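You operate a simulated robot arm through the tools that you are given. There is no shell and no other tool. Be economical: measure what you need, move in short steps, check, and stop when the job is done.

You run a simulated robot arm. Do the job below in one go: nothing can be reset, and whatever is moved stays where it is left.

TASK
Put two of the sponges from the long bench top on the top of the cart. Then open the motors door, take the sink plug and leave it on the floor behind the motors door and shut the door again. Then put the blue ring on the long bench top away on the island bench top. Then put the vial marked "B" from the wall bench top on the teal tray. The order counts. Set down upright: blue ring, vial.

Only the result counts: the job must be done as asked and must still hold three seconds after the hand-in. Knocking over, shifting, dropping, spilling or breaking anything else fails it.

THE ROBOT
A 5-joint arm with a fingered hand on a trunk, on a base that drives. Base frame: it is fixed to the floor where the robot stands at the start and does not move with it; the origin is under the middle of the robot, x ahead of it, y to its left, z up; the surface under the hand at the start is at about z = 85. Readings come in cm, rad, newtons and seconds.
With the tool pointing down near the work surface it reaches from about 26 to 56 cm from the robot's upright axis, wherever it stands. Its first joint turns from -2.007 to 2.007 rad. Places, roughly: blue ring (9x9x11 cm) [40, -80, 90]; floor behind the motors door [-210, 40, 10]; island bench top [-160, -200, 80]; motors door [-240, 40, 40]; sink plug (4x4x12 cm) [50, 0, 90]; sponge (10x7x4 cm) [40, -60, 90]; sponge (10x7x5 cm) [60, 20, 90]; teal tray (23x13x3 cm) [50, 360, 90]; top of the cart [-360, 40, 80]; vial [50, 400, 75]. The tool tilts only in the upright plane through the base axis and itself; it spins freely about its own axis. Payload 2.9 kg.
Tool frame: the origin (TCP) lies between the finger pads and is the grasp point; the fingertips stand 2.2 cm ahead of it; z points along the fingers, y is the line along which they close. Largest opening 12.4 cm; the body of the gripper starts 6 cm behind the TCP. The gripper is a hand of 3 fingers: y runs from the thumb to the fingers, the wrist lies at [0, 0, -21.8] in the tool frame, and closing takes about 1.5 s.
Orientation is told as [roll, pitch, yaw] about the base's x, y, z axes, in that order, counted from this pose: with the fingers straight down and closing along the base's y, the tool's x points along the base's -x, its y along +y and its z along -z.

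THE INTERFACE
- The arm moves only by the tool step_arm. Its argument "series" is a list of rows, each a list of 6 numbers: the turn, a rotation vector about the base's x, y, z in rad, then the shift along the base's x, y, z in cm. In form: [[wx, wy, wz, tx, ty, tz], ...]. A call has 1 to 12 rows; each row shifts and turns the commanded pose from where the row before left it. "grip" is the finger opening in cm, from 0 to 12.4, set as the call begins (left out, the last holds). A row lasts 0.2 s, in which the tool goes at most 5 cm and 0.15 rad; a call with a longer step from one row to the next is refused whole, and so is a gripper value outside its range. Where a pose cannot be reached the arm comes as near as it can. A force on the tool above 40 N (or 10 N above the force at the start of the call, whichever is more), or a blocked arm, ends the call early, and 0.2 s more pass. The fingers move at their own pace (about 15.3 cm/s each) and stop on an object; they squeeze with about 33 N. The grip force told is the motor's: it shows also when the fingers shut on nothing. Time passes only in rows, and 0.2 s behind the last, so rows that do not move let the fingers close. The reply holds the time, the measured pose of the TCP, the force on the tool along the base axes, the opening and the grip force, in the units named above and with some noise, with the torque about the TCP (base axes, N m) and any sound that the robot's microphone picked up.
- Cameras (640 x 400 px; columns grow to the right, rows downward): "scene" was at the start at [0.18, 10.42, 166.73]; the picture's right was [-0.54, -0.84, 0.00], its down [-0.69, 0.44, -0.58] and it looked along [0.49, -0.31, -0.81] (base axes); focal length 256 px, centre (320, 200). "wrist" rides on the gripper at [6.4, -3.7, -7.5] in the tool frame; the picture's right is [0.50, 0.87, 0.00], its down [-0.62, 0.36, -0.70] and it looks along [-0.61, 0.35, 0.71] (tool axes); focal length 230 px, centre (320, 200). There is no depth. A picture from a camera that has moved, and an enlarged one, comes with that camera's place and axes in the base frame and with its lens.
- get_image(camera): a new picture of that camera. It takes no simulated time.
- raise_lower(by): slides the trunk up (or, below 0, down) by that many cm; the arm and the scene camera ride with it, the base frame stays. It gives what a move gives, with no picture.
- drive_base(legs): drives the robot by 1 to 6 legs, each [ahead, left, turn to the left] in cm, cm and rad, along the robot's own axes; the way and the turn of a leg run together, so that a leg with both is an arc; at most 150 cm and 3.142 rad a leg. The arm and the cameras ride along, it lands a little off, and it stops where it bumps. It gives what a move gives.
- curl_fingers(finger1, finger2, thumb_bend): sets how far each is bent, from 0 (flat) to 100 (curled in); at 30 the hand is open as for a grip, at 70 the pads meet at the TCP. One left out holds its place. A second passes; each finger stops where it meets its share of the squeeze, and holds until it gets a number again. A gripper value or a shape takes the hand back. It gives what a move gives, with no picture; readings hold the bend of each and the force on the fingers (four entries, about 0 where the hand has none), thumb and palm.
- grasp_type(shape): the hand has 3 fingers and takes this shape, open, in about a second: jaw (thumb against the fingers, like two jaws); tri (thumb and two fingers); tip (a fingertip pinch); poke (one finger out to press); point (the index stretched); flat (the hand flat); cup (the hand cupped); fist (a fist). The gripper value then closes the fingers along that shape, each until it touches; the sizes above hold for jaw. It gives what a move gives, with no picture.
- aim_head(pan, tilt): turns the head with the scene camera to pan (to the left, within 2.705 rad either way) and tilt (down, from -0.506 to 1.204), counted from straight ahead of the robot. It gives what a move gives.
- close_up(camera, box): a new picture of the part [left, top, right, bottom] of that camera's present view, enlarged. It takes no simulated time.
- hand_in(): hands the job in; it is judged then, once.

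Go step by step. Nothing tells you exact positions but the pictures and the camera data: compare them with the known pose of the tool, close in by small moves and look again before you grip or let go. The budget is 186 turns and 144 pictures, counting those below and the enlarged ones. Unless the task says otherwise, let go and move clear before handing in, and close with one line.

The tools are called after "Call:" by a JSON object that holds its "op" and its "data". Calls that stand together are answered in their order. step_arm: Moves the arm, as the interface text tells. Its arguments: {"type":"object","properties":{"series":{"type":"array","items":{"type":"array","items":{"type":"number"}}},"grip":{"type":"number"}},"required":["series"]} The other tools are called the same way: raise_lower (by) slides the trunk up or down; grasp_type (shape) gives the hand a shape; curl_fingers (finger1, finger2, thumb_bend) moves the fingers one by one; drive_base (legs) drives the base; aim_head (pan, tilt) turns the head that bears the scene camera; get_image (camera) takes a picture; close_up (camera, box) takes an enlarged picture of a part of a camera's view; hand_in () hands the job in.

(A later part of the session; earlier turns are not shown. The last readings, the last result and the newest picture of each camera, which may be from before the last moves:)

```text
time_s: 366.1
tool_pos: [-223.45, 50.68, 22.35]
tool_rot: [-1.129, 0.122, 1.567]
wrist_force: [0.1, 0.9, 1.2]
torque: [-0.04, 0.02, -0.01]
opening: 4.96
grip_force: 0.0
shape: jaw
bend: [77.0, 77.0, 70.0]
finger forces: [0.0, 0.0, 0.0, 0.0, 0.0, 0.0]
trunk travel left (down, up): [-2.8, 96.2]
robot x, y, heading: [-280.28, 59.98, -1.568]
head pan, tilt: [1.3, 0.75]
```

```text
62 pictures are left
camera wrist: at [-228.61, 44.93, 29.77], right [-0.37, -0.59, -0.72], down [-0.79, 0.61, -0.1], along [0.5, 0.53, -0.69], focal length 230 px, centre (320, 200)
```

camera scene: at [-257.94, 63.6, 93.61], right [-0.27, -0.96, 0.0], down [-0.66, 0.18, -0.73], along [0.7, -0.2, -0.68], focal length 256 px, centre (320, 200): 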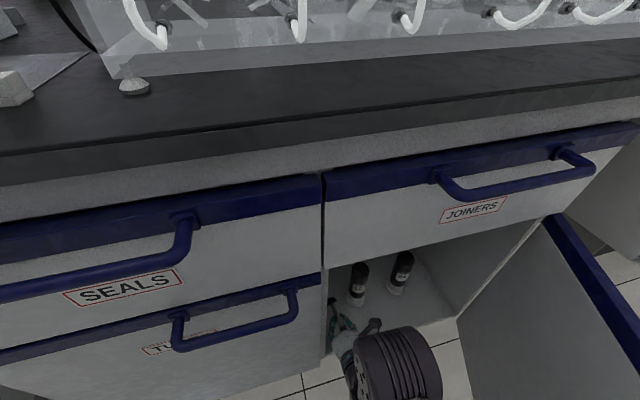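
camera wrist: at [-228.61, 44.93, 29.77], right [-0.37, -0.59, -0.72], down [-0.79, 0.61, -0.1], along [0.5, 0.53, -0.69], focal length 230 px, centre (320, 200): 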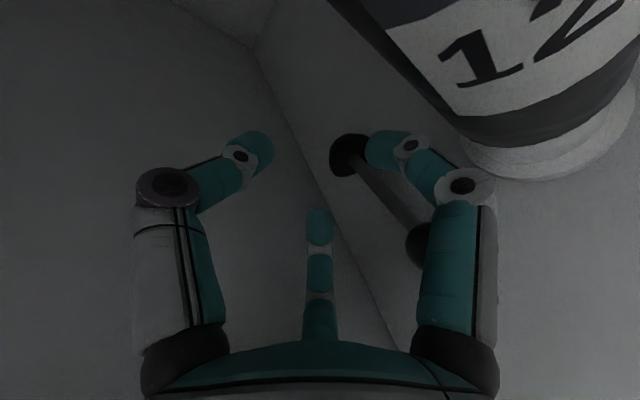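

The plug lies on the cabinet floor, well inside (x about -226 to -214). I withdraw, strafe back, and raise the arm.

Call:
{"op": "step_arm", "data": {"series": [[0, 0, 0, -3, 0.1, 0.5], [0, 0, 0, -3, 0.1, 0.5], [0, 0, 0, -3, 0.1, 0.5], [0, 0, 0, -2, 0.1, 0.5]]}}

Call:
{"op": "drive_base", "data": {"legs": [[0, -13, 0]]}}

Call:
{"op": "get_image", "data": {"camera": "wrist"}}

Call:
{"op": "close_up", "data": {"camera": "scene", "box": [260, 200, 500, 350]}}

```text
time_s: 367.1
tool_pos: [-234.55, 51.15, 24.43]
tool_rot: [-1.128, 0.125, 1.566]
wrist_force: [0.3, -0.7, -0.7]
torque: [0.0, 0.01, 0.0]
opening: 4.96
grip_force: 0.0
shape: jaw
bend: [77.0, 77.0, 70.0]
finger forces: [0.0, 0.0, 0.0, 0.1, 0.0, 0.1]
trunk travel left (down, up): [-2.8, 96.2]
robot x, y, heading: [-280.31, 60.05, -1.572]
head pan, tilt: [1.3, 0.75]
```

```text
time_s: 368.3
tool_pos: [-247.45, 51.03, 24.45]
tool_rot: [-1.13, 0.125, 1.567]
wrist_force: [0.0, 0.3, 0.6]
torque: [0.03, 0.0, 0.01]
opening: 4.99
grip_force: 0.1
shape: jaw
bend: [77.0, 77.0, 70.0]
finger forces: [0.0, 0.1, 0.0, 0.0, 0.1, 0.0]
trunk travel left (down, up): [-2.8, 96.2]
robot x, y, heading: [-293.53, 59.56, -1.567]
head pan, tilt: [1.3, 0.75]
```

```text
61 pictures are left
camera wrist: at [-252.63, 45.43, 31.85], right [-0.37, -0.59, -0.72], down [-0.78, 0.61, -0.1], along [0.5, 0.52, -0.69], focal length 230 px, centre (320, 200)
```

wrist: 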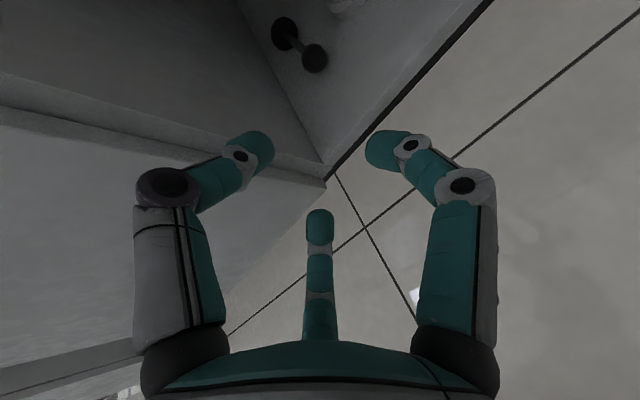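

```text
2.67 times, centred on (380, 275) of scene
camera zoom: at [-270.97, 63.62, 93.61], right [-0.27, -0.96, 0.0], down [-0.66, 0.18, -0.73], along [0.7, -0.2, -0.68], focal length 682 px, centre (160, 0)
```

zoom: 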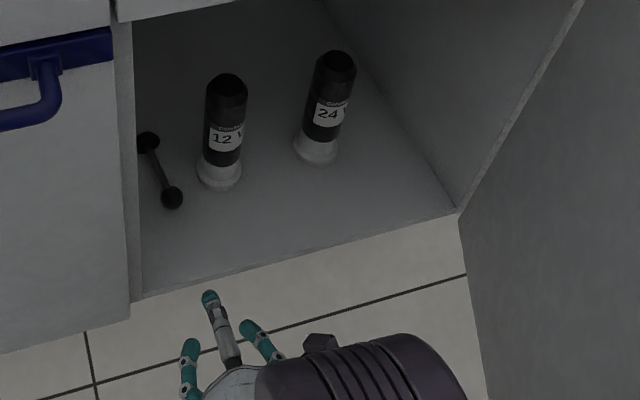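

The plug lies stably inside, bottles untouched. I swing clear of the handles and raise the arm above the door.

Call:
{"op": "step_arm", "data": {"series": [[0, 0, -0.079, -0.4, -3.6, 0], [0, 0, -0.079, -0.7, -3.6, 0], [0, 0, -0.079, -0.9, -3.5, 0], [0, 0, -0.079, -1.1, -3.4, 0], [0, 0, -0.079, -1.5, -3.3, 0]], "grip": 0}}

Call:
{"op": "raise_lower", "data": {"by": 40}}

Call:
{"op": "raise_lower", "data": {"by": 22}}

```text
time_s: 369.5
tool_pos: [-252.01, 33.48, 24.46]
tool_rot: [-1.129, 0.124, 1.174]
wrist_force: [-0.1, 0.0, 0.2]
torque: [0.01, -0.01, -0.03]
opening: 0.0
grip_force: 32.8
shape: jaw
bend: [70.0, 70.0, 70.0]
finger forces: [0.1, 0.0, 0.0, 0.1, 0.0, 0.0]
trunk travel left (down, up): [-2.8, 96.2]
robot x, y, heading: [-293.35, 59.8, -1.568]
head pan, tilt: [1.3, 0.75]
```

```text
time_s: 373.4
tool_pos: [-252.09, 33.5, 64.52]
tool_rot: [-1.129, 0.123, 1.173]
wrist_force: [-0.4, -0.4, 0.7]
torque: [0.02, -0.01, -0.04]
opening: 0.01
grip_force: 33.1
shape: jaw
bend: [70.0, 70.0, 70.0]
finger forces: [0.0, 0.1, 0.0, 0.1, 0.0, 0.0]
trunk travel left (down, up): [-42.8, 56.2]
robot x, y, heading: [-293.2, 60.03, -1.575]
head pan, tilt: [1.3, 0.75]
```

```text
time_s: 375.7
tool_pos: [-252.02, 33.6, 86.38]
tool_rot: [-1.129, 0.125, 1.172]
wrist_force: [-0.1, 0.1, 0.4]
torque: [0.0, 0.02, -0.01]
opening: 0.0
grip_force: 32.5
shape: jaw
bend: [70.0, 70.0, 70.0]
finger forces: [0.0, 0.1, 0.0, 0.1, 0.0, 0.1]
trunk travel left (down, up): [-64.8, 34.2]
robot x, y, heading: [-293.83, 59.95, -1.571]
head pan, tilt: [1.3, 0.75]
```

Over the door height now. I swing across the door to its outer side and straighten the hand downward.

Call:
{"op": "step_arm", "data": {"series": [[0, 0, -0.0943, -1.9, -3.9, 0], [0, 0, -0.0943, -2.1, -4.0, 0], [0, 0, -0.0943, -2.5, -3.6, 0], [0, 0, -0.0943, -2.8, -3.5, 0], [0, 0, -0.0943, -3.2, -3.1, 0], [0, 0, -0.0943, -3.6, -2.9, 0], [0, 0, -0.0943, -3.9, -2.6, 0]]}}

Call:
{"op": "step_arm", "data": {"series": [[0.1266, 0.062, 0, 0, 0, 0], [0.1266, 0.062, 0, 0, 0, 0], [0.1266, 0.062, 0, 0, 0, 0], [0.1266, 0.062, 0, 0, 0, 0], [0.1266, 0.062, 0, 0, 0, 0], [0.1266, 0.062, 0, 0, 0, 0], [0.1266, 0.062, 0, 0, 0, 0], [0.1266, 0.062, 0, 0, 0, 0], [0, 0, 0, 0, 0, 0]]}}

Call:
{"op": "aim_head", "data": {"pan": 0.7, "tilt": 0.95}}

Call:
{"op": "get_image", "data": {"camera": "scene"}}

Call:
{"op": "get_image", "data": {"camera": "wrist"}}

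```text
time_s: 377.3
tool_pos: [-272.1, 10.07, 86.47]
tool_rot: [-1.13, 0.122, 0.513]
wrist_force: [0.3, 0.3, 0.2]
torque: [0.06, -0.01, -0.02]
opening: 0.0
grip_force: 33.2
shape: jaw
bend: [70.0, 70.0, 70.0]
finger forces: [0.1, 0.0, 0.0, 0.1, 0.0, 0.1]
trunk travel left (down, up): [-64.8, 34.2]
robot x, y, heading: [-293.35, 60.19, -1.57]
head pan, tilt: [1.3, 0.75]
```

```text
time_s: 379.3
tool_pos: [-272.01, 10.06, 86.57]
tool_rot: [-0.004, 0.0, 0.59]
wrist_force: [-0.7, -0.5, -0.5]
torque: [0.02, -0.01, -0.02]
opening: 0.0
grip_force: 32.8
shape: jaw
bend: [70.0, 70.0, 70.0]
finger forces: [0.0, 0.0, 0.0, 0.0, 0.0, 0.0]
trunk travel left (down, up): [-64.8, 34.2]
robot x, y, heading: [-293.51, 59.66, -1.57]
head pan, tilt: [1.3, 0.75]
```

```text
time_s: 380.3
tool_pos: [-272.0, 10.04, 86.51]
tool_rot: [-0.007, 0.002, 0.591]
wrist_force: [0.3, 0.3, 0.4]
torque: [0.0, 0.01, -0.02]
opening: 0.0
grip_force: 32.9
shape: jaw
bend: [70.0, 70.0, 70.0]
finger forces: [0.0, 0.0, 0.0, 0.0, 0.0, 0.1]
trunk travel left (down, up): [-64.8, 34.2]
robot x, y, heading: [-293.29, 60.16, -1.571]
head pan, tilt: [0.7, 0.949]
```

```text
59 pictures are left
camera scene: at [-274.26, 60.26, 154.06], right [-0.76, -0.64, 0.0], down [-0.52, 0.62, -0.58], along [0.38, -0.45, -0.81], focal length 256 px, centre (320, 200)
```

scene: 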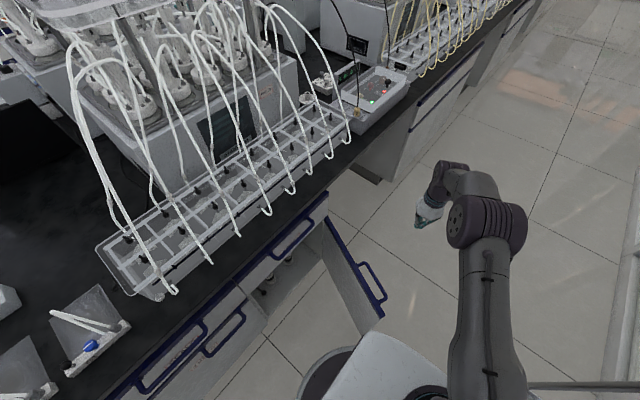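

```text
58 pictures are left
camera wrist: at [-275.21, 3.27, 94.12], right [-0.9, 0.44, 0.0], down [0.31, 0.64, 0.7], along [0.31, 0.63, -0.72], focal length 230 px, centre (320, 200)
```

wrist: 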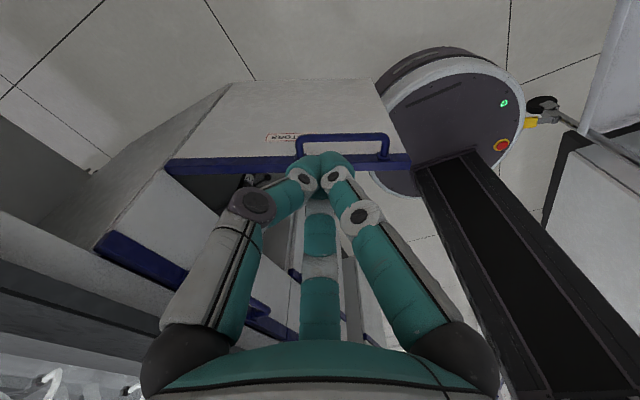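

The door's outer side is now before the hand. I lower to handle height, then drag the door toward closing by driving back, and look.

Call:
{"op": "raise_lower", "data": {"by": -30}}

Call:
{"op": "drive_base", "data": {"legs": [[-18, 0, 0]]}}

Call:
{"op": "get_image", "data": {"camera": "scene"}}

```text
time_s: 383.3
tool_pos: [-272.04, 10.08, 56.45]
tool_rot: [-0.005, 0.003, 0.592]
wrist_force: [0.1, 0.0, 0.1]
torque: [-0.01, -0.01, 0.03]
opening: 0.0
grip_force: 32.3
shape: jaw
bend: [70.0, 70.0, 70.0]
finger forces: [0.1, 0.0, 0.0, 0.0, 0.0, 0.0]
trunk travel left (down, up): [-34.8, 64.2]
robot x, y, heading: [-293.7, 60.0, -1.569]
head pan, tilt: [0.7, 0.949]
```

```text
time_s: 384.8
tool_pos: [-272.02, 28.01, 56.38]
tool_rot: [-0.007, 0.0, 0.593]
wrist_force: [0.9, -0.5, -0.8]
torque: [-0.03, -0.02, -0.02]
opening: 0.0
grip_force: 32.6
shape: jaw
bend: [70.0, 70.0, 70.0]
finger forces: [0.1, 0.0, 0.1, 0.1, 0.1, 0.0]
trunk travel left (down, up): [-34.8, 64.2]
robot x, y, heading: [-293.5, 77.85, -1.576]
head pan, tilt: [0.7, 0.949]
```

```text
57 pictures are left
camera scene: at [-274.28, 78.34, 124.06], right [-0.76, -0.64, 0.0], down [-0.52, 0.62, -0.58], along [0.38, -0.45, -0.81], focal length 256 px, centre (320, 200)
```

scene: 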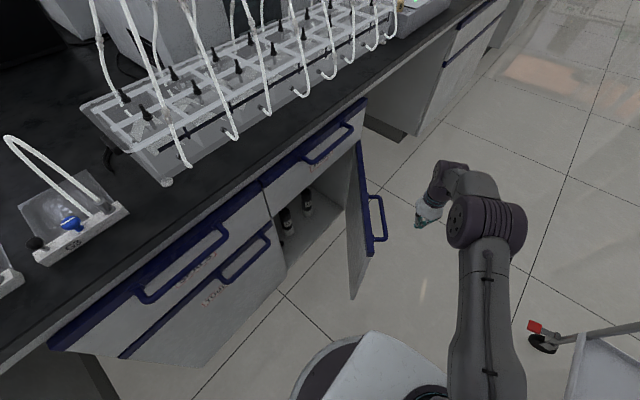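

The door follows. I sweep on along the arc.

Call:
{"op": "step_arm", "data": {"series": [[0, 0, 0, 1.2, 1.9, 0], [0, 0, 0, 1.2, 1.9, 0], [0, 0, 0, 1.2, 1.9, 0], [0, 0, 0, 1.2, 1.9, 0], [0, 0, 0, 1.7, 1.7, 0], [0, 0, 0, 1.7, 1.7, 0], [0, 0, 0, 1.7, 1.7, 0], [0, 0, 0, 1.7, 1.7, 0]]}}

Call:
{"op": "get_image", "data": {"camera": "scene"}}

Call:
{"op": "get_image", "data": {"camera": "wrist"}}

```text
time_s: 386.6
tool_pos: [-274.46, 34.38, 56.67]
tool_rot: [-0.006, 0.001, 0.598]
wrist_force: [0.1, 0.0, 1.5]
torque: [-0.02, -0.01, 0.03]
opening: 0.0
grip_force: 33.0
shape: jaw
bend: [70.0, 70.0, 70.0]
finger forces: [0.0, 0.1, 0.1, 0.0, 0.0, 0.0]
out of reach, approached as far as the arm can: row 1, 2, 3, 4, 5, 6, 7, 8
trunk travel left (down, up): [-34.8, 64.2]
robot x, y, heading: [-293.65, 77.5, -1.574]
head pan, tilt: [0.7, 0.949]
```

```text
56 pictures are left
camera scene: at [-274.28, 78.31, 124.06], right [-0.76, -0.64, 0.0], down [-0.52, 0.62, -0.58], along [0.37, -0.45, -0.81], focal length 256 px, centre (320, 200)
```

scene: 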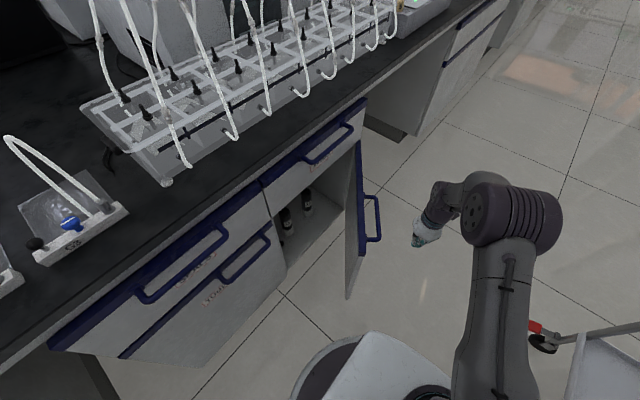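

```text
55 pictures are left
camera wrist: at [-277.62, 27.53, 64.17], right [-0.9, 0.43, -0.01], down [0.31, 0.65, 0.7], along [0.31, 0.63, -0.72], focal length 230 px, centre (320, 200)
```

wrist: 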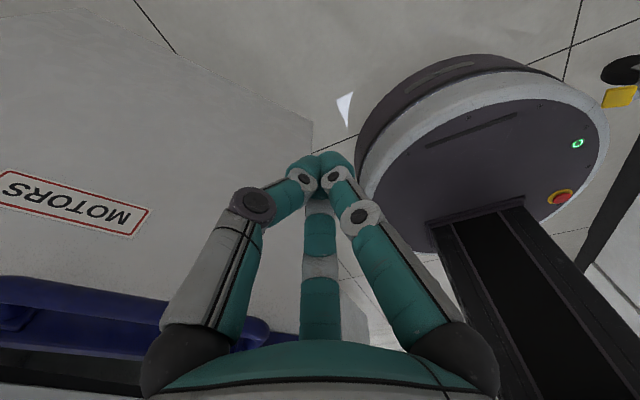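

The wrist spin has hit its limit from my earlier turn. I unwind it in place, slightly clear of the door.

Call:
{"op": "step_arm", "data": {"series": [[0, 0, 0.14, 0, -1, 0], [0, 0, 0.14, 0, -1, 0], [0, 0, 0.14, 0, -1, 0], [0, 0, 0.14, 0, -1, 0], [0, 0, 0.14, 0, -1, 0], [0, 0, 0.14, 0, -1, 0], [0, 0, 0.14, 0, 0, 0], [0, 0, 0.14, 0, 0, 0], [0, 0, 0.14, 0, 0, 0], [0, 0, 0.14, 0, 0, 0], [0, 0, 0.14, 0, 0, 0], [0, 0, 0.14, 0, 0, 0]]}}

Call:
{"op": "step_arm", "data": {"series": [[0, 0, 0.13, 0.8, 1.2, 0], [0, 0, 0.13, 0.8, 1.2, 0], [0, 0, 0.13, 1.2, 1.9, 0], [0, 0, 0.13, 1.2, 1.9, 0], [0, 0, 0.13, 1.2, 1.9, 0], [0, 0, 0.13, 1.7, 1.7, 0], [0, 0, 0.13, 1.7, 1.7, 0], [0, 0, 0.13, 1.7, 1.7, 0], [0, 0, 0, 1.7, 1.7, 0]]}}

Call:
{"op": "get_image", "data": {"camera": "scene"}}

```text
time_s: 389.2
tool_pos: [-274.45, 28.17, 56.46]
tool_rot: [-0.001, -0.002, 2.275]
wrist_force: [0.5, 0.2, -1.0]
torque: [0.0, 0.0, 0.01]
opening: 0.0
grip_force: 33.1
shape: jaw
bend: [70.0, 70.0, 70.0]
finger forces: [0.0, 0.1, 0.0, 0.0, 0.1, 0.1]
trunk travel left (down, up): [-34.8, 64.2]
robot x, y, heading: [-293.67, 77.99, -1.571]
head pan, tilt: [0.7, 0.949]
```

```text
time_s: 391.2
tool_pos: [-262.54, 43.3, 56.59]
tool_rot: [-0.005, -0.005, -2.97]
wrist_force: [-0.2, 0.1, 0.1]
torque: [-0.02, -0.02, 0.04]
opening: 0.01
grip_force: 33.0
shape: jaw
bend: [70.0, 70.0, 70.0]
finger forces: [0.0, 0.0, 0.1, 0.1, 0.0, 0.0]
trunk travel left (down, up): [-34.8, 64.2]
robot x, y, heading: [-293.28, 78.28, -1.571]
head pan, tilt: [0.7, 0.949]
```

```text
54 pictures are left
camera scene: at [-274.27, 78.31, 124.06], right [-0.76, -0.64, 0.0], down [-0.52, 0.62, -0.58], along [0.37, -0.45, -0.81], focal length 256 px, centre (320, 200)
```

scene: 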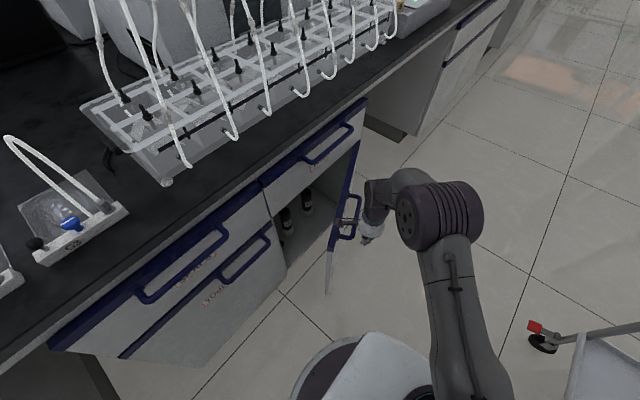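

Call:
{"op": "step_arm", "data": {"series": [[0, 0, 0, 1.5, 0.9, 0], [0, 0, 0, 1.5, 0.9, 0], [0, 0, 0, 1.5, 0.7, 0], [0, 0, 0, 1.5, 0.6, 0], [0, 0, 0, 1.5, 0.6, 0]]}}

Call:
{"op": "get_image", "data": {"camera": "scene"}}

Call:
{"op": "get_image", "data": {"camera": "wrist"}}

```text
time_s: 392.4
tool_pos: [-254.87, 46.91, 56.52]
tool_rot: [-0.003, -0.001, -2.973]
wrist_force: [0.1, -0.6, 0.1]
torque: [-0.06, 0.01, -0.01]
opening: 0.0
grip_force: 33.1
shape: jaw
bend: [70.0, 70.0, 70.0]
finger forces: [0.0, 0.0, 0.0, 0.1, 0.1, 0.0]
trunk travel left (down, up): [-34.8, 64.2]
robot x, y, heading: [-293.43, 77.78, -1.572]
head pan, tilt: [0.7, 0.949]
```

```text
53 pictures are left
camera scene: at [-274.26, 78.31, 124.06], right [-0.76, -0.64, 0.0], down [-0.52, 0.62, -0.58], along [0.37, -0.45, -0.81], focal length 256 px, centre (320, 200)
```

scene: 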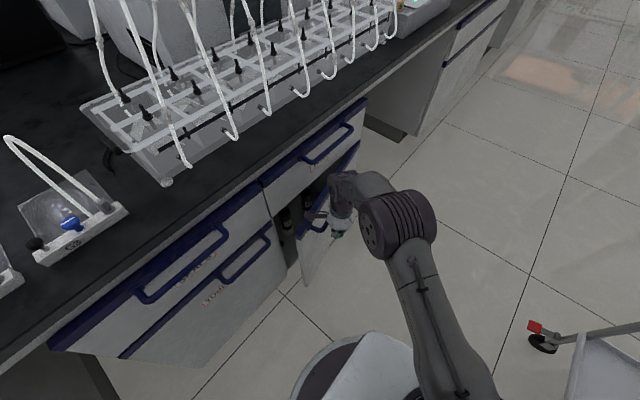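

```text
52 pictures are left
camera wrist: at [-249.19, 51.45, 64.16], right [0.64, -0.77, 0.0], down [-0.55, -0.46, 0.7], along [-0.54, -0.45, -0.71], focal length 230 px, centre (320, 200)
```

wrist: 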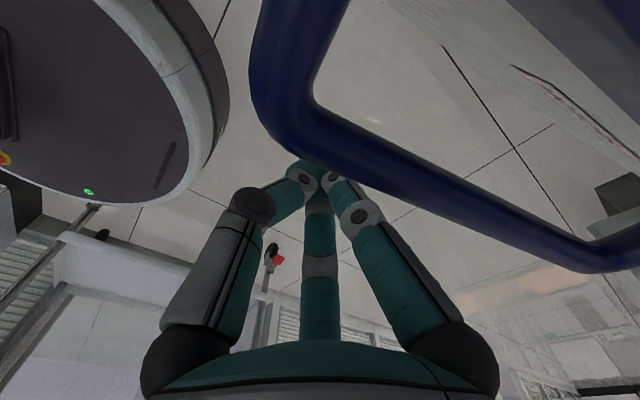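

Door at about 16°. For the last bit I will use level fingertips below the bar, so I back off, lower and tilt the hand.

Call:
{"op": "raise_lower", "data": {"by": 8}}

Call:
{"op": "step_arm", "data": {"series": [[0, 0, 0, -2.5, -1.4, 0], [0, 0, 0, -2.5, -1.4, 0], [0, 0, 0, -2.5, -1.4, 0]]}}

Call:
{"op": "raise_lower", "data": {"by": -20}}

Call:
{"op": "step_arm", "data": {"series": [[-0.0904, -0.0947, 0, 0.3, -0.3, 0], [-0.0904, -0.0947, 0, 0.3, -0.3, 0], [-0.0904, -0.0947, 0, 0.3, -0.3, 0], [-0.0904, -0.0947, 0, 0.3, -0.3, 0], [-0.0904, -0.0947, 0, 0.3, -0.3, 0], [-0.0904, -0.0947, 0, 0.3, -0.3, 0], [-0.0904, -0.0947, 0, 0.3, -0.3, 0], [-0.0904, -0.0947, 0, 0.3, -0.3, 0], [-0.0904, -0.0947, 0, 0.3, -0.3, 0], [-0.0904, -0.0947, 0, 0.3, -0.3, 0], [-0.0904, -0.0947, 0, 0, 0, 0], [-0.0904, -0.0947, 0, 0, 0, 0]]}}

Call:
{"op": "get_image", "data": {"camera": "scene"}}

```text
time_s: 393.6
tool_pos: [-255.07, 46.78, 64.5]
tool_rot: [-0.001, -0.001, -2.972]
wrist_force: [0.2, -0.1, 0.2]
torque: [0.0, -0.01, 0.02]
opening: 0.0
grip_force: 33.0
shape: jaw
bend: [70.0, 70.0, 70.0]
finger forces: [0.0, 0.0, 0.0, 0.0, 0.0, 0.1]
trunk travel left (down, up): [-42.8, 56.2]
robot x, y, heading: [-293.8, 77.85, -1.572]
head pan, tilt: [0.7, 0.949]
```

```text
time_s: 394.4
tool_pos: [-262.63, 42.54, 64.54]
tool_rot: [-0.003, -0.001, -2.971]
wrist_force: [-0.1, 0.3, -0.9]
torque: [-0.01, -0.04, -0.03]
opening: 0.0
grip_force: 33.2
shape: jaw
bend: [70.0, 70.0, 70.0]
finger forces: [0.1, 0.0, 0.0, 0.1, 0.0, 0.0]
trunk travel left (down, up): [-42.8, 56.2]
robot x, y, heading: [-293.34, 77.9, -1.57]
head pan, tilt: [0.7, 0.949]
```

```text
time_s: 396.5
tool_pos: [-262.39, 42.62, 44.56]
tool_rot: [-0.004, -0.001, -2.972]
wrist_force: [-0.7, 1.0, 0.0]
torque: [-0.02, 0.01, 0.01]
opening: 0.0
grip_force: 33.0
shape: jaw
bend: [70.0, 70.0, 70.0]
finger forces: [0.1, 0.0, 0.0, 0.0, 0.0, 0.0]
trunk travel left (down, up): [-22.8, 76.2]
robot x, y, heading: [-293.37, 78.09, -1.569]
head pan, tilt: [0.7, 0.949]
```

```text
time_s: 399.1
tool_pos: [-259.51, 39.55, 44.59]
tool_rot: [1.57, 0.638, -2.332]
wrist_force: [-0.7, -0.6, 0.2]
torque: [-0.02, -0.01, -0.01]
opening: 0.01
grip_force: 33.3
shape: jaw
bend: [70.0, 70.0, 70.0]
finger forces: [0.0, 0.0, 0.0, 0.1, 0.0, 0.1]
trunk travel left (down, up): [-22.8, 76.2]
robot x, y, heading: [-293.82, 78.04, -1.573]
head pan, tilt: [0.7, 0.949]
```

```text
51 pictures are left
camera scene: at [-274.28, 78.31, 112.06], right [-0.76, -0.64, 0.0], down [-0.52, 0.62, -0.58], along [0.37, -0.45, -0.81], focal length 256 px, centre (320, 200)
```

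scene: 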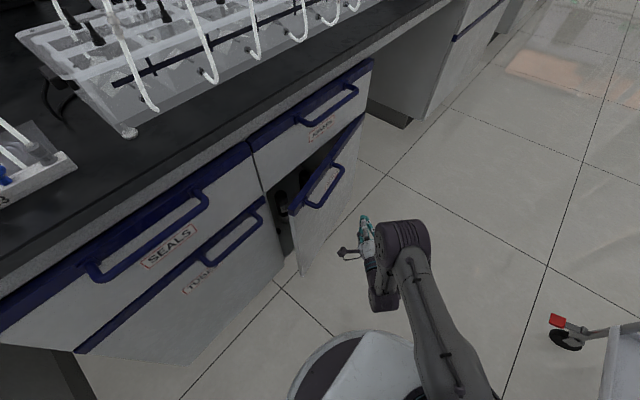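

I push the door shut with the fingertips.

Call:
{"op": "step_arm", "data": {"series": [[0, 0, 0.028, 2, 0.4, 0], [0, 0, 0.028, 2, 0.4, 0], [0, 0, 0.028, 2, 0.4, 0], [0, 0, 0.028, 2, 0.4, 0], [0, 0, 0.028, 2, 0.4, 0], [0, 0, 0.028, 2, 0.4, 0], [0, 0, 0.028, 2, 0.4, 0], [0, 0, 0.028, 2, 0.4, 0], [0, 0, 0.028, 1.5, 0.3, 0], [0, 0, 0, 1, 0, 0], [0, 0, 0, 1, 0, 0]]}}

Call:
{"op": "get_image", "data": {"camera": "scene"}}

```text
time_s: 401.4
tool_pos: [-241.59, 42.71, 44.55]
tool_rot: [1.563, 0.642, -2.09]
wrist_force: [-15.0, 2.0, 2.6]
torque: [-0.02, -0.14, -0.05]
opening: 0.0
grip_force: 32.7
shape: jaw
bend: [70.0, 70.0, 70.0]
finger forces: [0.1, 0.1, 0.1, 0.0, 0.1, 0.1]
out of reach, approached as far as the arm can: row 2
trunk travel left (down, up): [-22.8, 76.2]
robot x, y, heading: [-293.55, 78.41, -1.567]
head pan, tilt: [0.7, 0.949]
stopped in row 11: the force on the tool passed its limit at 52 N (the readings are from after the stop); the commanded pose is now the measured one
```

```text
50 pictures are left
camera scene: at [-274.53, 78.34, 112.1], right [-0.77, -0.64, 0.0], down [-0.52, 0.62, -0.58], along [0.38, -0.45, -0.81], focal length 256 px, centre (320, 200)
```

scene: 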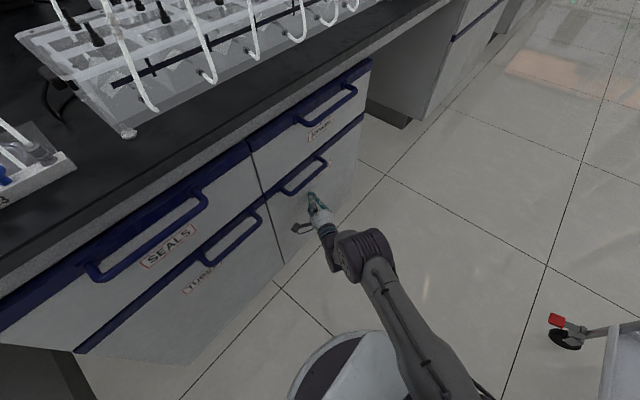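

The door is shut. I back off, verify, and raise the arm.

Call:
{"op": "step_arm", "data": {"series": [[0, 0, 0, -2.6, 1.4, 0], [0, 0, 0, -2.6, 1.4, 0], [0, 0, 0, -2.6, 1.4, 0], [0, 0, 0, -2.6, 1.4, 0], [0, 0, 0, -1.5, 0.8, 0]]}}

Call:
{"op": "close_up", "data": {"camera": "scene", "box": [180, 80, 420, 280]}}

Call:
{"op": "raise_lower", "data": {"by": 40}}

Call:
{"op": "raise_lower", "data": {"by": 24}}

```text
time_s: 402.6
tool_pos: [-253.21, 49.18, 44.28]
tool_rot: [1.562, 0.638, -2.09]
wrist_force: [0.3, 0.0, -0.1]
torque: [0.01, -0.01, -0.06]
opening: 0.0
grip_force: 33.4
shape: jaw
bend: [70.0, 70.0, 70.0]
finger forces: [0.1, 0.1, 0.0, 0.0, 0.0, 0.0]
trunk travel left (down, up): [-22.8, 76.2]
robot x, y, heading: [-293.5, 78.12, -1.572]
head pan, tilt: [0.7, 0.949]
```

```text
2.00 times, centred on (300, 180) of scene
camera zoom: at [-274.32, 78.3, 112.06], right [-0.77, -0.64, 0.0], down [-0.52, 0.62, -0.58], along [0.37, -0.45, -0.81], focal length 512 px, centre (360, 240)
```

zoom: 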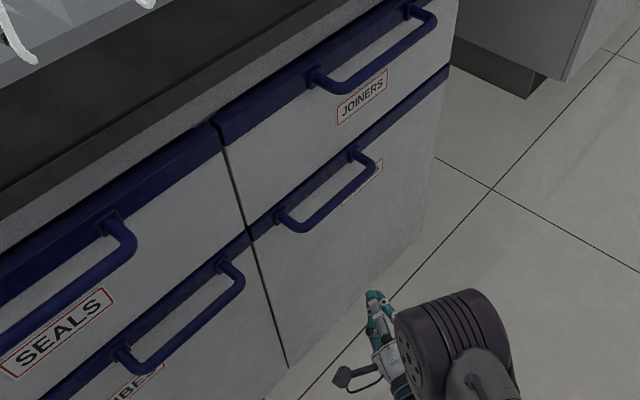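

```text
time_s: 406.4
tool_pos: [-253.23, 49.08, 84.26]
tool_rot: [1.561, 0.638, -2.093]
wrist_force: [0.1, -1.2, 0.2]
torque: [0.01, 0.0, 0.01]
opening: 0.0
grip_force: 32.4
shape: jaw
bend: [70.0, 70.0, 70.0]
finger forces: [0.1, 0.1, 0.0, 0.0, 0.1, 0.1]
trunk travel left (down, up): [-62.8, 36.2]
robot x, y, heading: [-293.62, 77.83, -1.571]
head pan, tilt: [0.7, 0.949]
```

```text
time_s: 408.9
tool_pos: [-253.18, 49.09, 108.28]
tool_rot: [1.561, 0.639, -2.092]
wrist_force: [0.3, 0.1, -0.5]
torque: [0.03, -0.03, 0.0]
opening: 0.01
grip_force: 32.8
shape: jaw
bend: [70.0, 70.0, 70.0]
finger forces: [0.0, 0.0, 0.0, 0.0, 0.1, 0.1]
trunk travel left (down, up): [-86.8, 12.2]
robot x, y, heading: [-293.83, 77.94, -1.571]
head pan, tilt: [0.7, 0.949]
```

The door is flush shut with the plug inside. I swing the arm in front, straighten it, and drive round to the ring, looking at the island end on the way for a free spot.

Call:
{"op": "step_arm", "data": {"series": [[0, 0, -0.0872, -2.5, -3.1, 0], [0, 0, -0.0872, -2.8, -2.9, 0], [0, 0, -0.0872, -3.0, -2.6, 0], [0, 0, -0.0872, -3.2, -2.3, 0], [0, 0, -0.0872, -3.2, -2.2, 0], [0, 0, -0.0872, -3.4, -1.9, 0], [0, 0, -0.0872, -3.3, -1.8, 0], [0, 0, -0.0872, -3.6, -1.5, 0], [0, 0, -0.0872, -3.6, -1.2, 0]]}}

Call:
{"op": "step_arm", "data": {"series": [[0.126, 0.035, 0, 0, 0.2, 0], [0.126, 0.035, 0, 0, 0.2, 0], [0.126, 0.035, 0, 0, 0.2, 0], [0.126, 0.035, 0, 0, 0.2, 0], [0.126, 0.035, 0, 0, 0.2, 0], [0.126, 0.035, 0, 0, 0.2, 0], [0.126, 0.035, 0, 0, 0.2, 0], [0.126, 0.035, 0, 0, 0.2, 0], [0.126, 0.035, 0, 0, 0.2, 0], [0.126, 0.035, 0, 0, 0.2, 0], [0.126, 0.035, 0, 0, 0.2, 0], [0.126, 0.035, 0, 0, 0.2, 0]], "grip": 12.4}}

Call:
{"op": "drive_base", "data": {"legs": [[-90, 0, 0], [-83, 12, 0], [0, 0, 1.571], [150, 0, 0], [93, 0, 0], [0, -100, 0]]}}

Call:
{"op": "aim_head", "data": {"pan": 2.7, "tilt": 0.7}}

Call:
{"op": "get_image", "data": {"camera": "scene"}}

```text
time_s: 410.9
tool_pos: [-281.66, 29.17, 108.23]
tool_rot: [1.56, 0.641, -2.875]
wrist_force: [-0.3, 0.4, 0.7]
torque: [-0.01, 0.0, 0.0]
opening: 0.01
grip_force: 33.2
shape: jaw
bend: [70.0, 70.0, 70.0]
finger forces: [0.0, 0.0, 0.0, 0.0, 0.1, 0.0]
out of reach, approached as far as the arm can: row 6
trunk travel left (down, up): [-86.8, 12.2]
robot x, y, heading: [-293.78, 78.07, -1.57]
head pan, tilt: [0.7, 0.949]
```

```text
time_s: 413.6
tool_pos: [-281.41, 31.51, 108.25]
tool_rot: [-0.007, -0.005, 2.773]
wrist_force: [0.0, 0.3, 0.1]
torque: [-0.01, 0.01, -0.02]
opening: 12.38
grip_force: 0.1
shape: jaw
bend: [30.0, 30.0, 30.0]
finger forces: [0.1, 0.1, 0.0, 0.0, 0.0, 0.0]
trunk travel left (down, up): [-86.8, 12.2]
robot x, y, heading: [-293.88, 77.97, -1.576]
head pan, tilt: [0.7, 0.949]
```

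```text
time_s: 442.5
tool_pos: [8.37, 160.47, 108.33]
tool_rot: [-0.006, -0.006, -1.953]
wrist_force: [0.1, -0.2, 0.1]
torque: [-0.02, 0.03, -0.04]
opening: 12.4
grip_force: 0.1
shape: jaw
bend: [30.0, 30.0, 30.0]
finger forces: [0.0, 0.1, 0.0, 0.0, 0.0, 0.0]
trunk travel left (down, up): [-86.8, 12.2]
robot x, y, heading: [-38.03, 149.34, -0.015]
head pan, tilt: [0.7, 0.949]
```

```text
time_s: 444.4
tool_pos: [8.38, 160.52, 108.26]
tool_rot: [-0.004, -0.005, -1.954]
wrist_force: [0.3, 0.1, 0.4]
torque: [0.02, -0.01, -0.03]
opening: 12.37
grip_force: 0.0
shape: jaw
bend: [30.0, 30.0, 30.0]
finger forces: [0.1, 0.0, 0.0, 0.1, 0.1, 0.0]
trunk travel left (down, up): [-86.8, 12.2]
robot x, y, heading: [-38.16, 148.83, -0.014]
head pan, tilt: [2.7, 0.7]
```

```text
48 pictures are left
camera scene: at [-51.52, 167.37, 178.04], right [0.44, 0.9, 0.0], down [0.58, -0.29, -0.76], along [-0.69, 0.34, -0.64], focal length 256 px, centre (320, 200)
```

scene: 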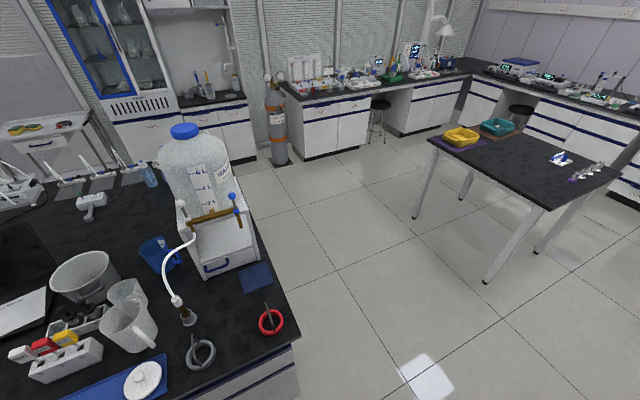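

The island end already holds a red and a grey ring near [-100, 170] and [-100, 144]; there is free top near [-112, 157]. I go for the blue ring.

Call:
{"op": "drive_base", "data": {"legs": [[0, -150, 0.014], [0, -78, 0], [34, 0, 0]]}}

Call:
{"op": "aim_head", "data": {"pan": -0.25, "tilt": 1.0}}

Call:
{"op": "get_image", "data": {"camera": "scene"}}

Call:
{"op": "get_image", "data": {"camera": "wrist"}}

```text
time_s: 457.5
tool_pos: [43.69, -64.34, 108.24]
tool_rot: [-0.005, -0.006, -1.917]
wrist_force: [-0.2, -0.3, -0.1]
torque: [0.03, -0.03, -0.01]
opening: 12.41
grip_force: 0.2
shape: jaw
bend: [30.0, 30.0, 30.0]
finger forces: [0.0, 0.0, 0.0, 0.0, 0.0, 0.1]
trunk travel left (down, up): [-86.8, 12.2]
robot x, y, heading: [-2.22, -77.13, 0.023]
head pan, tilt: [2.7, 0.7]
```

```text
time_s: 460.0
tool_pos: [43.66, -64.48, 108.24]
tool_rot: [-0.006, -0.005, -1.916]
wrist_force: [-0.3, 0.1, -1.2]
torque: [-0.02, -0.03, 0.0]
opening: 12.39
grip_force: 0.0
shape: jaw
bend: [30.0, 30.0, 30.0]
finger forces: [0.1, 0.0, 0.0, 0.1, 0.0, 0.0]
trunk travel left (down, up): [-86.8, 12.2]
robot x, y, heading: [-2.48, -77.8, 0.02]
head pan, tilt: [-0.25, 1.0]
```

```text
47 pictures are left
camera scene: at [-1.84, -64.8, 175.7], right [-0.23, -0.97, 0.0], down [-0.82, 0.19, -0.54], along [0.53, -0.12, -0.84], focal length 256 px, centre (320, 200)
```

scene: 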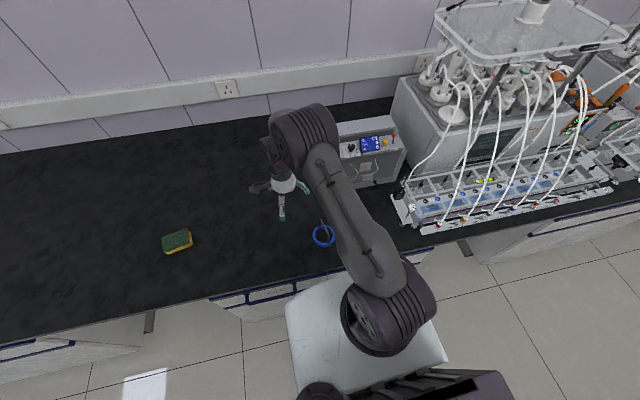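

```text
46 pictures are left
camera wrist: at [42.49, -57.22, 115.89], right [0.98, 0.18, -0.01], down [0.13, -0.7, 0.7], along [0.12, -0.69, -0.71], focal length 230 px, centre (320, 200)
```

wrist: 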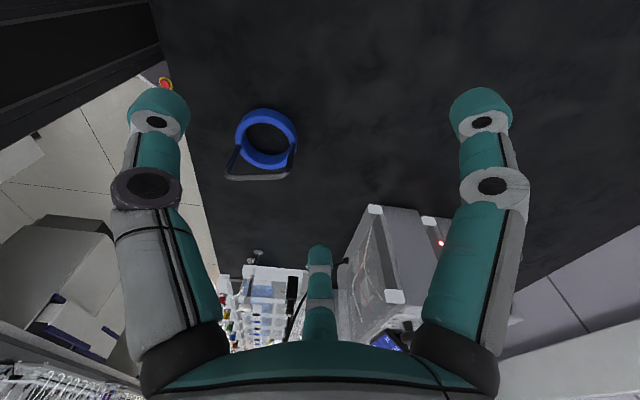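

The ring lies at about [38, -75] with an upright handle loop; its top bar (z≈95) runs nearly along x. I align the hand over the bar.

Call:
{"op": "step_arm", "data": {"series": [[0, 0, -0.127, -0.66, -1.22, 0], [0, 0, -0.127, -0.66, -1.22, 0], [0, 0, -0.127, -0.66, -1.22, 0], [0, 0, -0.127, -0.66, -1.22, 0], [0, 0, -0.127, -0.66, -1.22, 0], [0, 0, -0.127, -0.66, -1.22, 0], [0, 0, -0.127, -0.66, -1.22, 0], [0, 0, -0.127, -0.66, -1.22, 0], [0, 0, 0, 0, 0, -1], [0, 0, 0, 0, 0, 0]]}}

Call:
{"op": "get_image", "data": {"camera": "wrist"}}

Call:
{"op": "close_up", "data": {"camera": "scene", "box": [240, 160, 400, 260]}}

```text
time_s: 462.2
tool_pos: [38.39, -74.18, 107.42]
tool_rot: [0.0, -0.005, -2.935]
wrist_force: [-0.5, 0.2, 0.7]
torque: [0.02, 0.02, 0.03]
opening: 12.39
grip_force: 0.1
shape: jaw
bend: [30.0, 30.0, 30.0]
finger forces: [0.0, 0.0, 0.1, 0.1, 0.0, 0.0]
trunk travel left (down, up): [-86.8, 12.2]
robot x, y, heading: [-2.01, -77.56, 0.021]
head pan, tilt: [-0.25, 1.0]
```

```text
45 pictures are left
camera wrist: at [44.04, -69.37, 114.91], right [0.67, -0.74, 0.0], down [-0.53, -0.48, 0.7], along [-0.53, -0.47, -0.71], focal length 230 px, centre (320, 200)
```

wrist: 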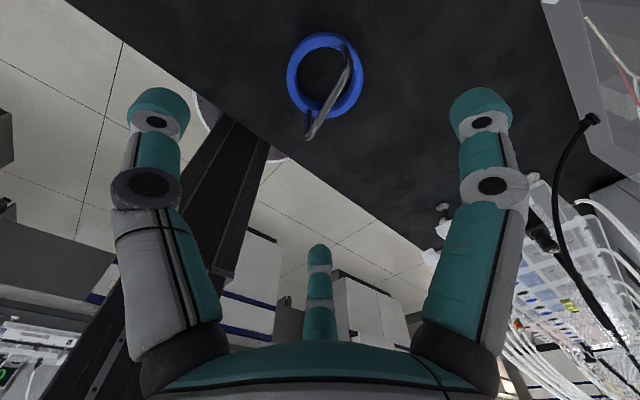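

```text
4.00 times, centred on (320, 210) of scene
camera zoom: at [-1.87, -64.82, 175.7], right [-0.23, -0.97, 0.0], down [-0.82, 0.19, -0.54], along [0.53, -0.12, -0.84], focal length 1024 px, centre (320, 160)
```

zoom: 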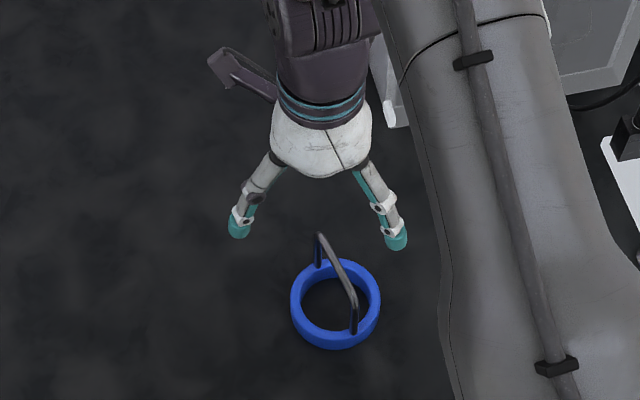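

Bar midpoint is [38.8, -74.7]; I fine-tune, lower to z≈95.2 and close.

Call:
{"op": "step_arm", "data": {"series": [[0, 0, 0.09, 0.4, -0.5, 0], [0, 0, 0, 0, 0, -3], [0, 0, 0, 0, 0, -3], [0, 0, 0, 0, 0, -3], [0, 0, 0, 0, 0, -2], [0, 0, 0, 0, 0, -1.2], [0, 0, 0, 0, 0, 0]]}}

Call:
{"op": "get_image", "data": {"camera": "wrist"}}

```text
time_s: 463.8
tool_pos: [38.75, -74.65, 95.09]
tool_rot: [-0.002, -0.006, -2.842]
wrist_force: [-0.9, -0.1, -0.5]
torque: [-0.01, 0.0, 0.01]
opening: 12.38
grip_force: 0.1
shape: jaw
bend: [30.0, 30.0, 30.0]
finger forces: [0.0, 0.0, 0.0, 0.1, 0.0, 0.1]
trunk travel left (down, up): [-86.8, 12.2]
robot x, y, heading: [-2.47, -77.21, 0.015]
head pan, tilt: [-0.25, 1.0]
```

```text
43 pictures are left
camera wrist: at [43.89, -69.41, 102.69], right [0.73, -0.68, 0.0], down [-0.48, -0.52, 0.7], along [-0.48, -0.51, -0.71], focal length 230 px, centre (320, 200)
```

wrist: 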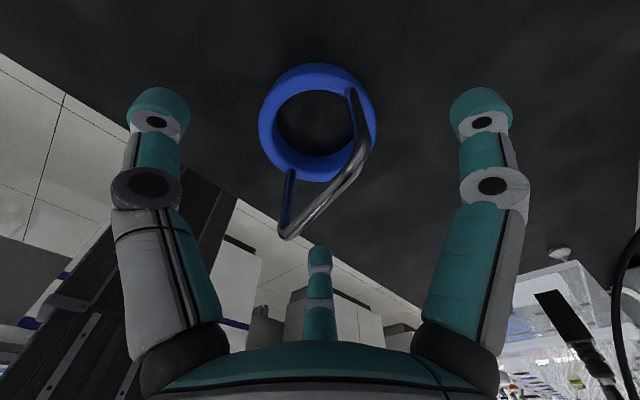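

The bar passes right through the grasp point. I close.

Call:
{"op": "step_arm", "data": {"series": [[0, 0, 0, 0, 0, 0], [0, 0, 0, 0, 0, 0], [0, 0, 0, 0, 0, 0], [0, 0, 0, 0, 0, 0], [0, 0, 0, 0, 0, 0], [0, 0, 0, 0, 0, 0], [0, 0, 0, 0, 0, 0], [0, 0, 0, 0, 0, 0], [0, 0, 0, 0, 0, 0]], "grip": 0}}

Call:
{"op": "step_arm", "data": {"series": [[0, 0, 0, 0, 0, 0.5], [0, 0, 0, 0, 0, 1], [0, 0, 0, 0, 0, 2], [0, 0, 0, 0, 0, 3], [0, 0, 0, 0, 0, 0]]}}

Call:
{"op": "get_image", "data": {"camera": "wrist"}}

```text
time_s: 465.8
tool_pos: [38.83, -74.76, 95.18]
tool_rot: [-0.002, -0.005, -2.843]
wrist_force: [0.1, -0.4, -3.3]
torque: [0.0, -0.02, 0.02]
opening: 0.16
grip_force: 32.9
shape: jaw
bend: [81.0, 75.0, 61.0]
finger forces: [2.0, 2.2, 0.0, 0.0, 0.0, 0.1]
trunk travel left (down, up): [-86.8, 12.2]
robot x, y, heading: [-2.29, -77.29, 0.022]
head pan, tilt: [-0.25, 1.0]
```

```text
time_s: 467.0
tool_pos: [38.78, -74.69, 101.59]
tool_rot: [-0.001, -0.008, -2.844]
wrist_force: [-0.1, -0.1, -4.5]
torque: [0.0, 0.0, -0.01]
opening: 0.17
grip_force: 33.1
shape: jaw
bend: [81.0, 75.0, 61.0]
finger forces: [2.3, 2.7, 0.0, 0.1, 0.0, 0.2]
trunk travel left (down, up): [-86.8, 12.2]
robot x, y, heading: [-2.09, -77.37, 0.019]
head pan, tilt: [-0.25, 1.0]
```

```text
42 pictures are left
camera wrist: at [43.97, -69.38, 109.17], right [0.73, -0.68, 0.0], down [-0.48, -0.52, 0.7], along [-0.48, -0.51, -0.71], focal length 230 px, centre (320, 200)
```

wrist: 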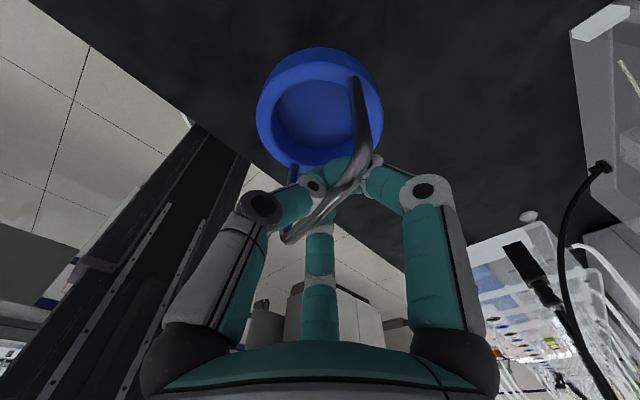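

The ring hangs securely from the handle. I lift and carry it round to the end of the island.

Call:
{"op": "step_arm", "data": {"series": [[0, 0, 0, 0, 0, 3], [0, 0, 0, 0, 0, 3], [0, 0, 0, 0, 0, 3], [0, 0, 0, 0, 0, 2], [0, 0, 0, 0, 0, 0]]}}

Call:
{"op": "drive_base", "data": {"legs": [[-36, 0, -0.02], [0, 150, 0], [0, 146, 0], [-74, 0, 0], [0, 0, -1.571]]}}

Call:
{"op": "aim_head", "data": {"pan": 0.0, "tilt": 0.95}}

Call:
{"op": "get_image", "data": {"camera": "scene"}}

Call:
{"op": "get_image", "data": {"camera": "wrist"}}

```text
time_s: 468.2
tool_pos: [38.73, -74.53, 112.67]
tool_rot: [-0.002, -0.006, -2.843]
wrist_force: [0.2, 0.1, -3.2]
torque: [0.01, -0.03, -0.02]
opening: 0.17
grip_force: 33.0
shape: jaw
bend: [81.0, 75.0, 61.0]
finger forces: [2.6, 3.0, 0.0, 0.0, 0.1, 0.0]
trunk travel left (down, up): [-86.8, 12.2]
robot x, y, heading: [-2.63, -77.57, 0.021]
head pan, tilt: [-0.25, 1.0]
```

```text
time_s: 491.9
tool_pos: [-111.14, 177.53, 112.57]
tool_rot: [-0.002, -0.006, 1.843]
wrist_force: [0.9, 0.4, -3.8]
torque: [-0.03, 0.0, 0.01]
opening: 0.18
grip_force: 33.4
shape: jaw
bend: [81.0, 75.0, 61.0]
finger forces: [3.0, 3.3, 0.1, 0.0, 0.0, 0.0]
trunk travel left (down, up): [-86.8, 12.2]
robot x, y, heading: [-112.71, 218.79, -1.577]
head pan, tilt: [-0.25, 1.0]
```

```text
time_s: 492.7
tool_pos: [-111.2, 177.58, 112.49]
tool_rot: [-0.001, -0.006, 1.842]
wrist_force: [-0.3, -0.4, -4.0]
torque: [-0.02, 0.01, 0.0]
opening: 0.15
grip_force: 33.2
shape: jaw
bend: [81.0, 75.0, 61.0]
finger forces: [2.9, 3.3, 0.1, 0.0, 0.1, 0.1]
trunk travel left (down, up): [-86.8, 12.2]
robot x, y, heading: [-112.76, 219.06, -1.577]
head pan, tilt: [0.0, 0.949]
```

```text
41 pictures are left
camera scene: at [-98.44, 217.23, 176.06], right [-1.0, 0.01, 0.0], down [0.0, 0.81, -0.58], along [0.0, -0.58, -0.81], focal length 256 px, centre (320, 200)
```

scene: 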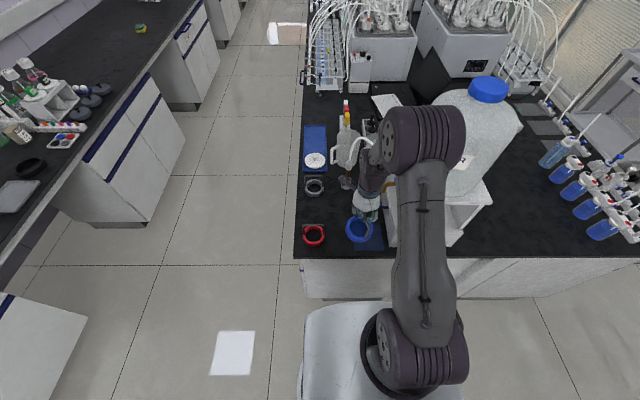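

```text
40 pictures are left
camera wrist: at [-105.84, 172.16, 120.17], right [-0.7, -0.71, 0.0], down [-0.51, 0.49, 0.7], along [-0.5, 0.49, -0.71], focal length 230 px, centre (320, 200)
```

wrist: 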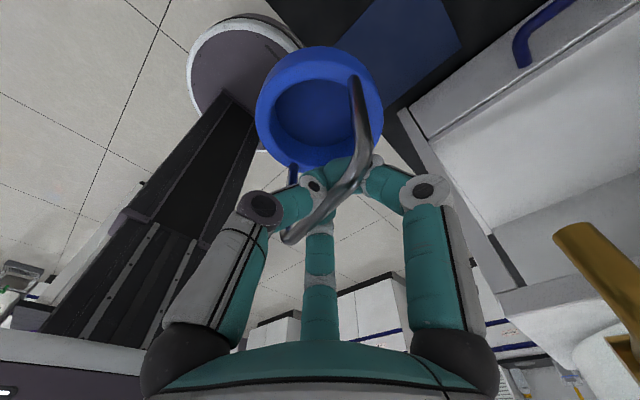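

A free spot is at about [-108.5, 155], some 17 cm from everything. I drive 6 cm ahead and move the ring over it.

Call:
{"op": "drive_base", "data": {"legs": [[6, 0, 0]]}}

Call:
{"op": "step_arm", "data": {"series": [[0, 0, 0, 0.5, -2.7, 0], [0, 0, 0, 0.5, -2.7, 0], [0, 0, 0, 0.5, -2.7, 0], [0, 0, 0, 0.5, -2.7, 0], [0, 0, 0, 0.4, -2.7, 0], [0, 0, 0, 0.3, -2.7, -2], [0, 0, 0, 0, 0, -3], [0, 0, 0, 0, 0, -3], [0, 0, 0, 0, 0, 0]]}}

Call:
{"op": "get_image", "data": {"camera": "wrist"}}

Call:
{"op": "get_image", "data": {"camera": "scene"}}

```text
time_s: 493.6
tool_pos: [-111.2, 171.62, 112.68]
tool_rot: [0.0, -0.005, 1.842]
wrist_force: [-0.5, 0.9, -3.1]
torque: [0.01, -0.01, -0.02]
opening: 0.16
grip_force: 33.5
shape: jaw
bend: [81.0, 75.0, 61.0]
finger forces: [2.9, 3.3, 0.1, 0.1, 0.1, 0.1]
trunk travel left (down, up): [-86.8, 12.2]
robot x, y, heading: [-113.29, 212.73, -1.58]
head pan, tilt: [0.0, 0.949]
```

```text
time_s: 495.6
tool_pos: [-108.62, 155.53, 104.55]
tool_rot: [-0.002, -0.007, 1.842]
wrist_force: [0.1, 0.7, -3.6]
torque: [0.01, -0.03, -0.01]
opening: 0.15
grip_force: 33.1
shape: jaw
bend: [81.0, 75.0, 61.0]
finger forces: [3.0, 3.3, 0.0, 0.0, 0.1, 0.0]
trunk travel left (down, up): [-86.8, 12.2]
robot x, y, heading: [-112.98, 212.69, -1.575]
head pan, tilt: [0.0, 0.949]
```

```text
39 pictures are left
camera wrist: at [-103.21, 150.15, 112.12], right [-0.7, -0.71, 0.0], down [-0.51, 0.49, 0.71], along [-0.5, 0.5, -0.71], focal length 230 px, centre (320, 200)
```

wrist: 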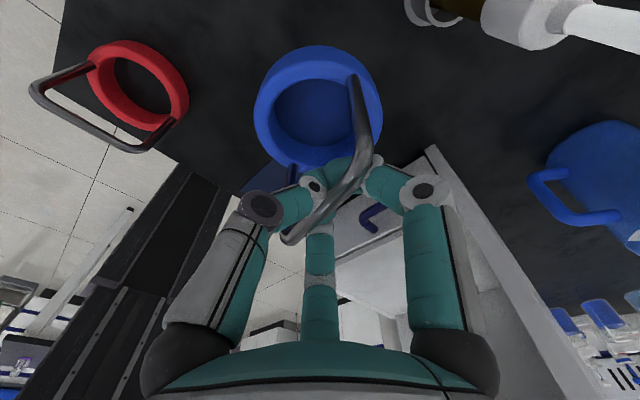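

```text
38 pictures are left
camera scene: at [-98.46, 211.32, 176.06], right [-1.0, 0.0, 0.0], down [0.0, 0.81, -0.58], along [0.0, -0.58, -0.81], focal length 256 px, centre (320, 200)
```

scene: 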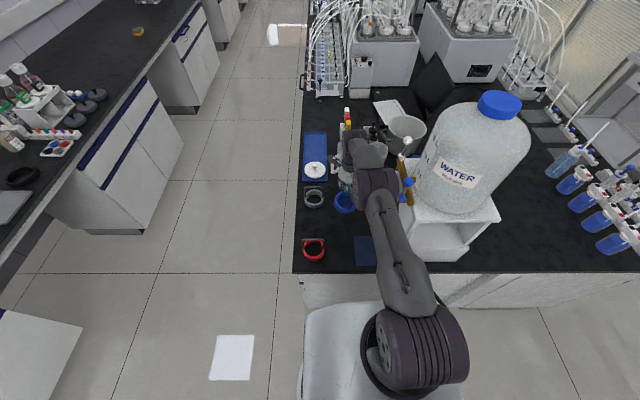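

Clear all round. I lower gently until the weight comes off.

Call:
{"op": "step_arm", "data": {"series": [[0, 0, 0, 0, 0, -3], [0, 0, 0, 0, 0, -3], [0, 0, 0, 0, 0, -3], [0, 0, 0, 0, 0, -2], [0, 0, 0, 0, 0, -1], [0, 0, 0, 0, 0, -0.5], [0, 0, 0, 0, 0, -0.5], [0, 0, 0, 0, 0, 0]]}}

Call:
{"op": "get_image", "data": {"camera": "wrist"}}

```text
time_s: 497.4
tool_pos: [-108.75, 158.22, 92.31]
tool_rot: [-0.002, -0.005, 1.844]
wrist_force: [-0.3, -0.3, -0.7]
torque: [0.0, -0.01, 0.02]
opening: 0.13
grip_force: 32.8
shape: jaw
bend: [81.0, 75.0, 64.0]
finger forces: [0.1, 0.1, 0.0, 0.0, 0.0, 0.1]
out of reach, approached as far as the arm can: row 2, 3, 4, 5, 7
trunk travel left (down, up): [-86.8, 12.2]
robot x, y, heading: [-112.78, 213.01, -1.577]
head pan, tilt: [0.0, 0.949]
```

```text
37 pictures are left
camera wrist: at [-103.39, 152.8, 99.93], right [-0.7, -0.71, 0.0], down [-0.51, 0.49, 0.7], along [-0.5, 0.49, -0.71], focal length 230 px, centre (320, 200)
```

wrist: 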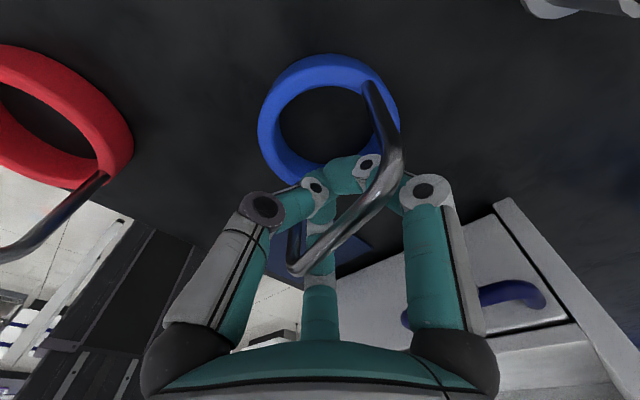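

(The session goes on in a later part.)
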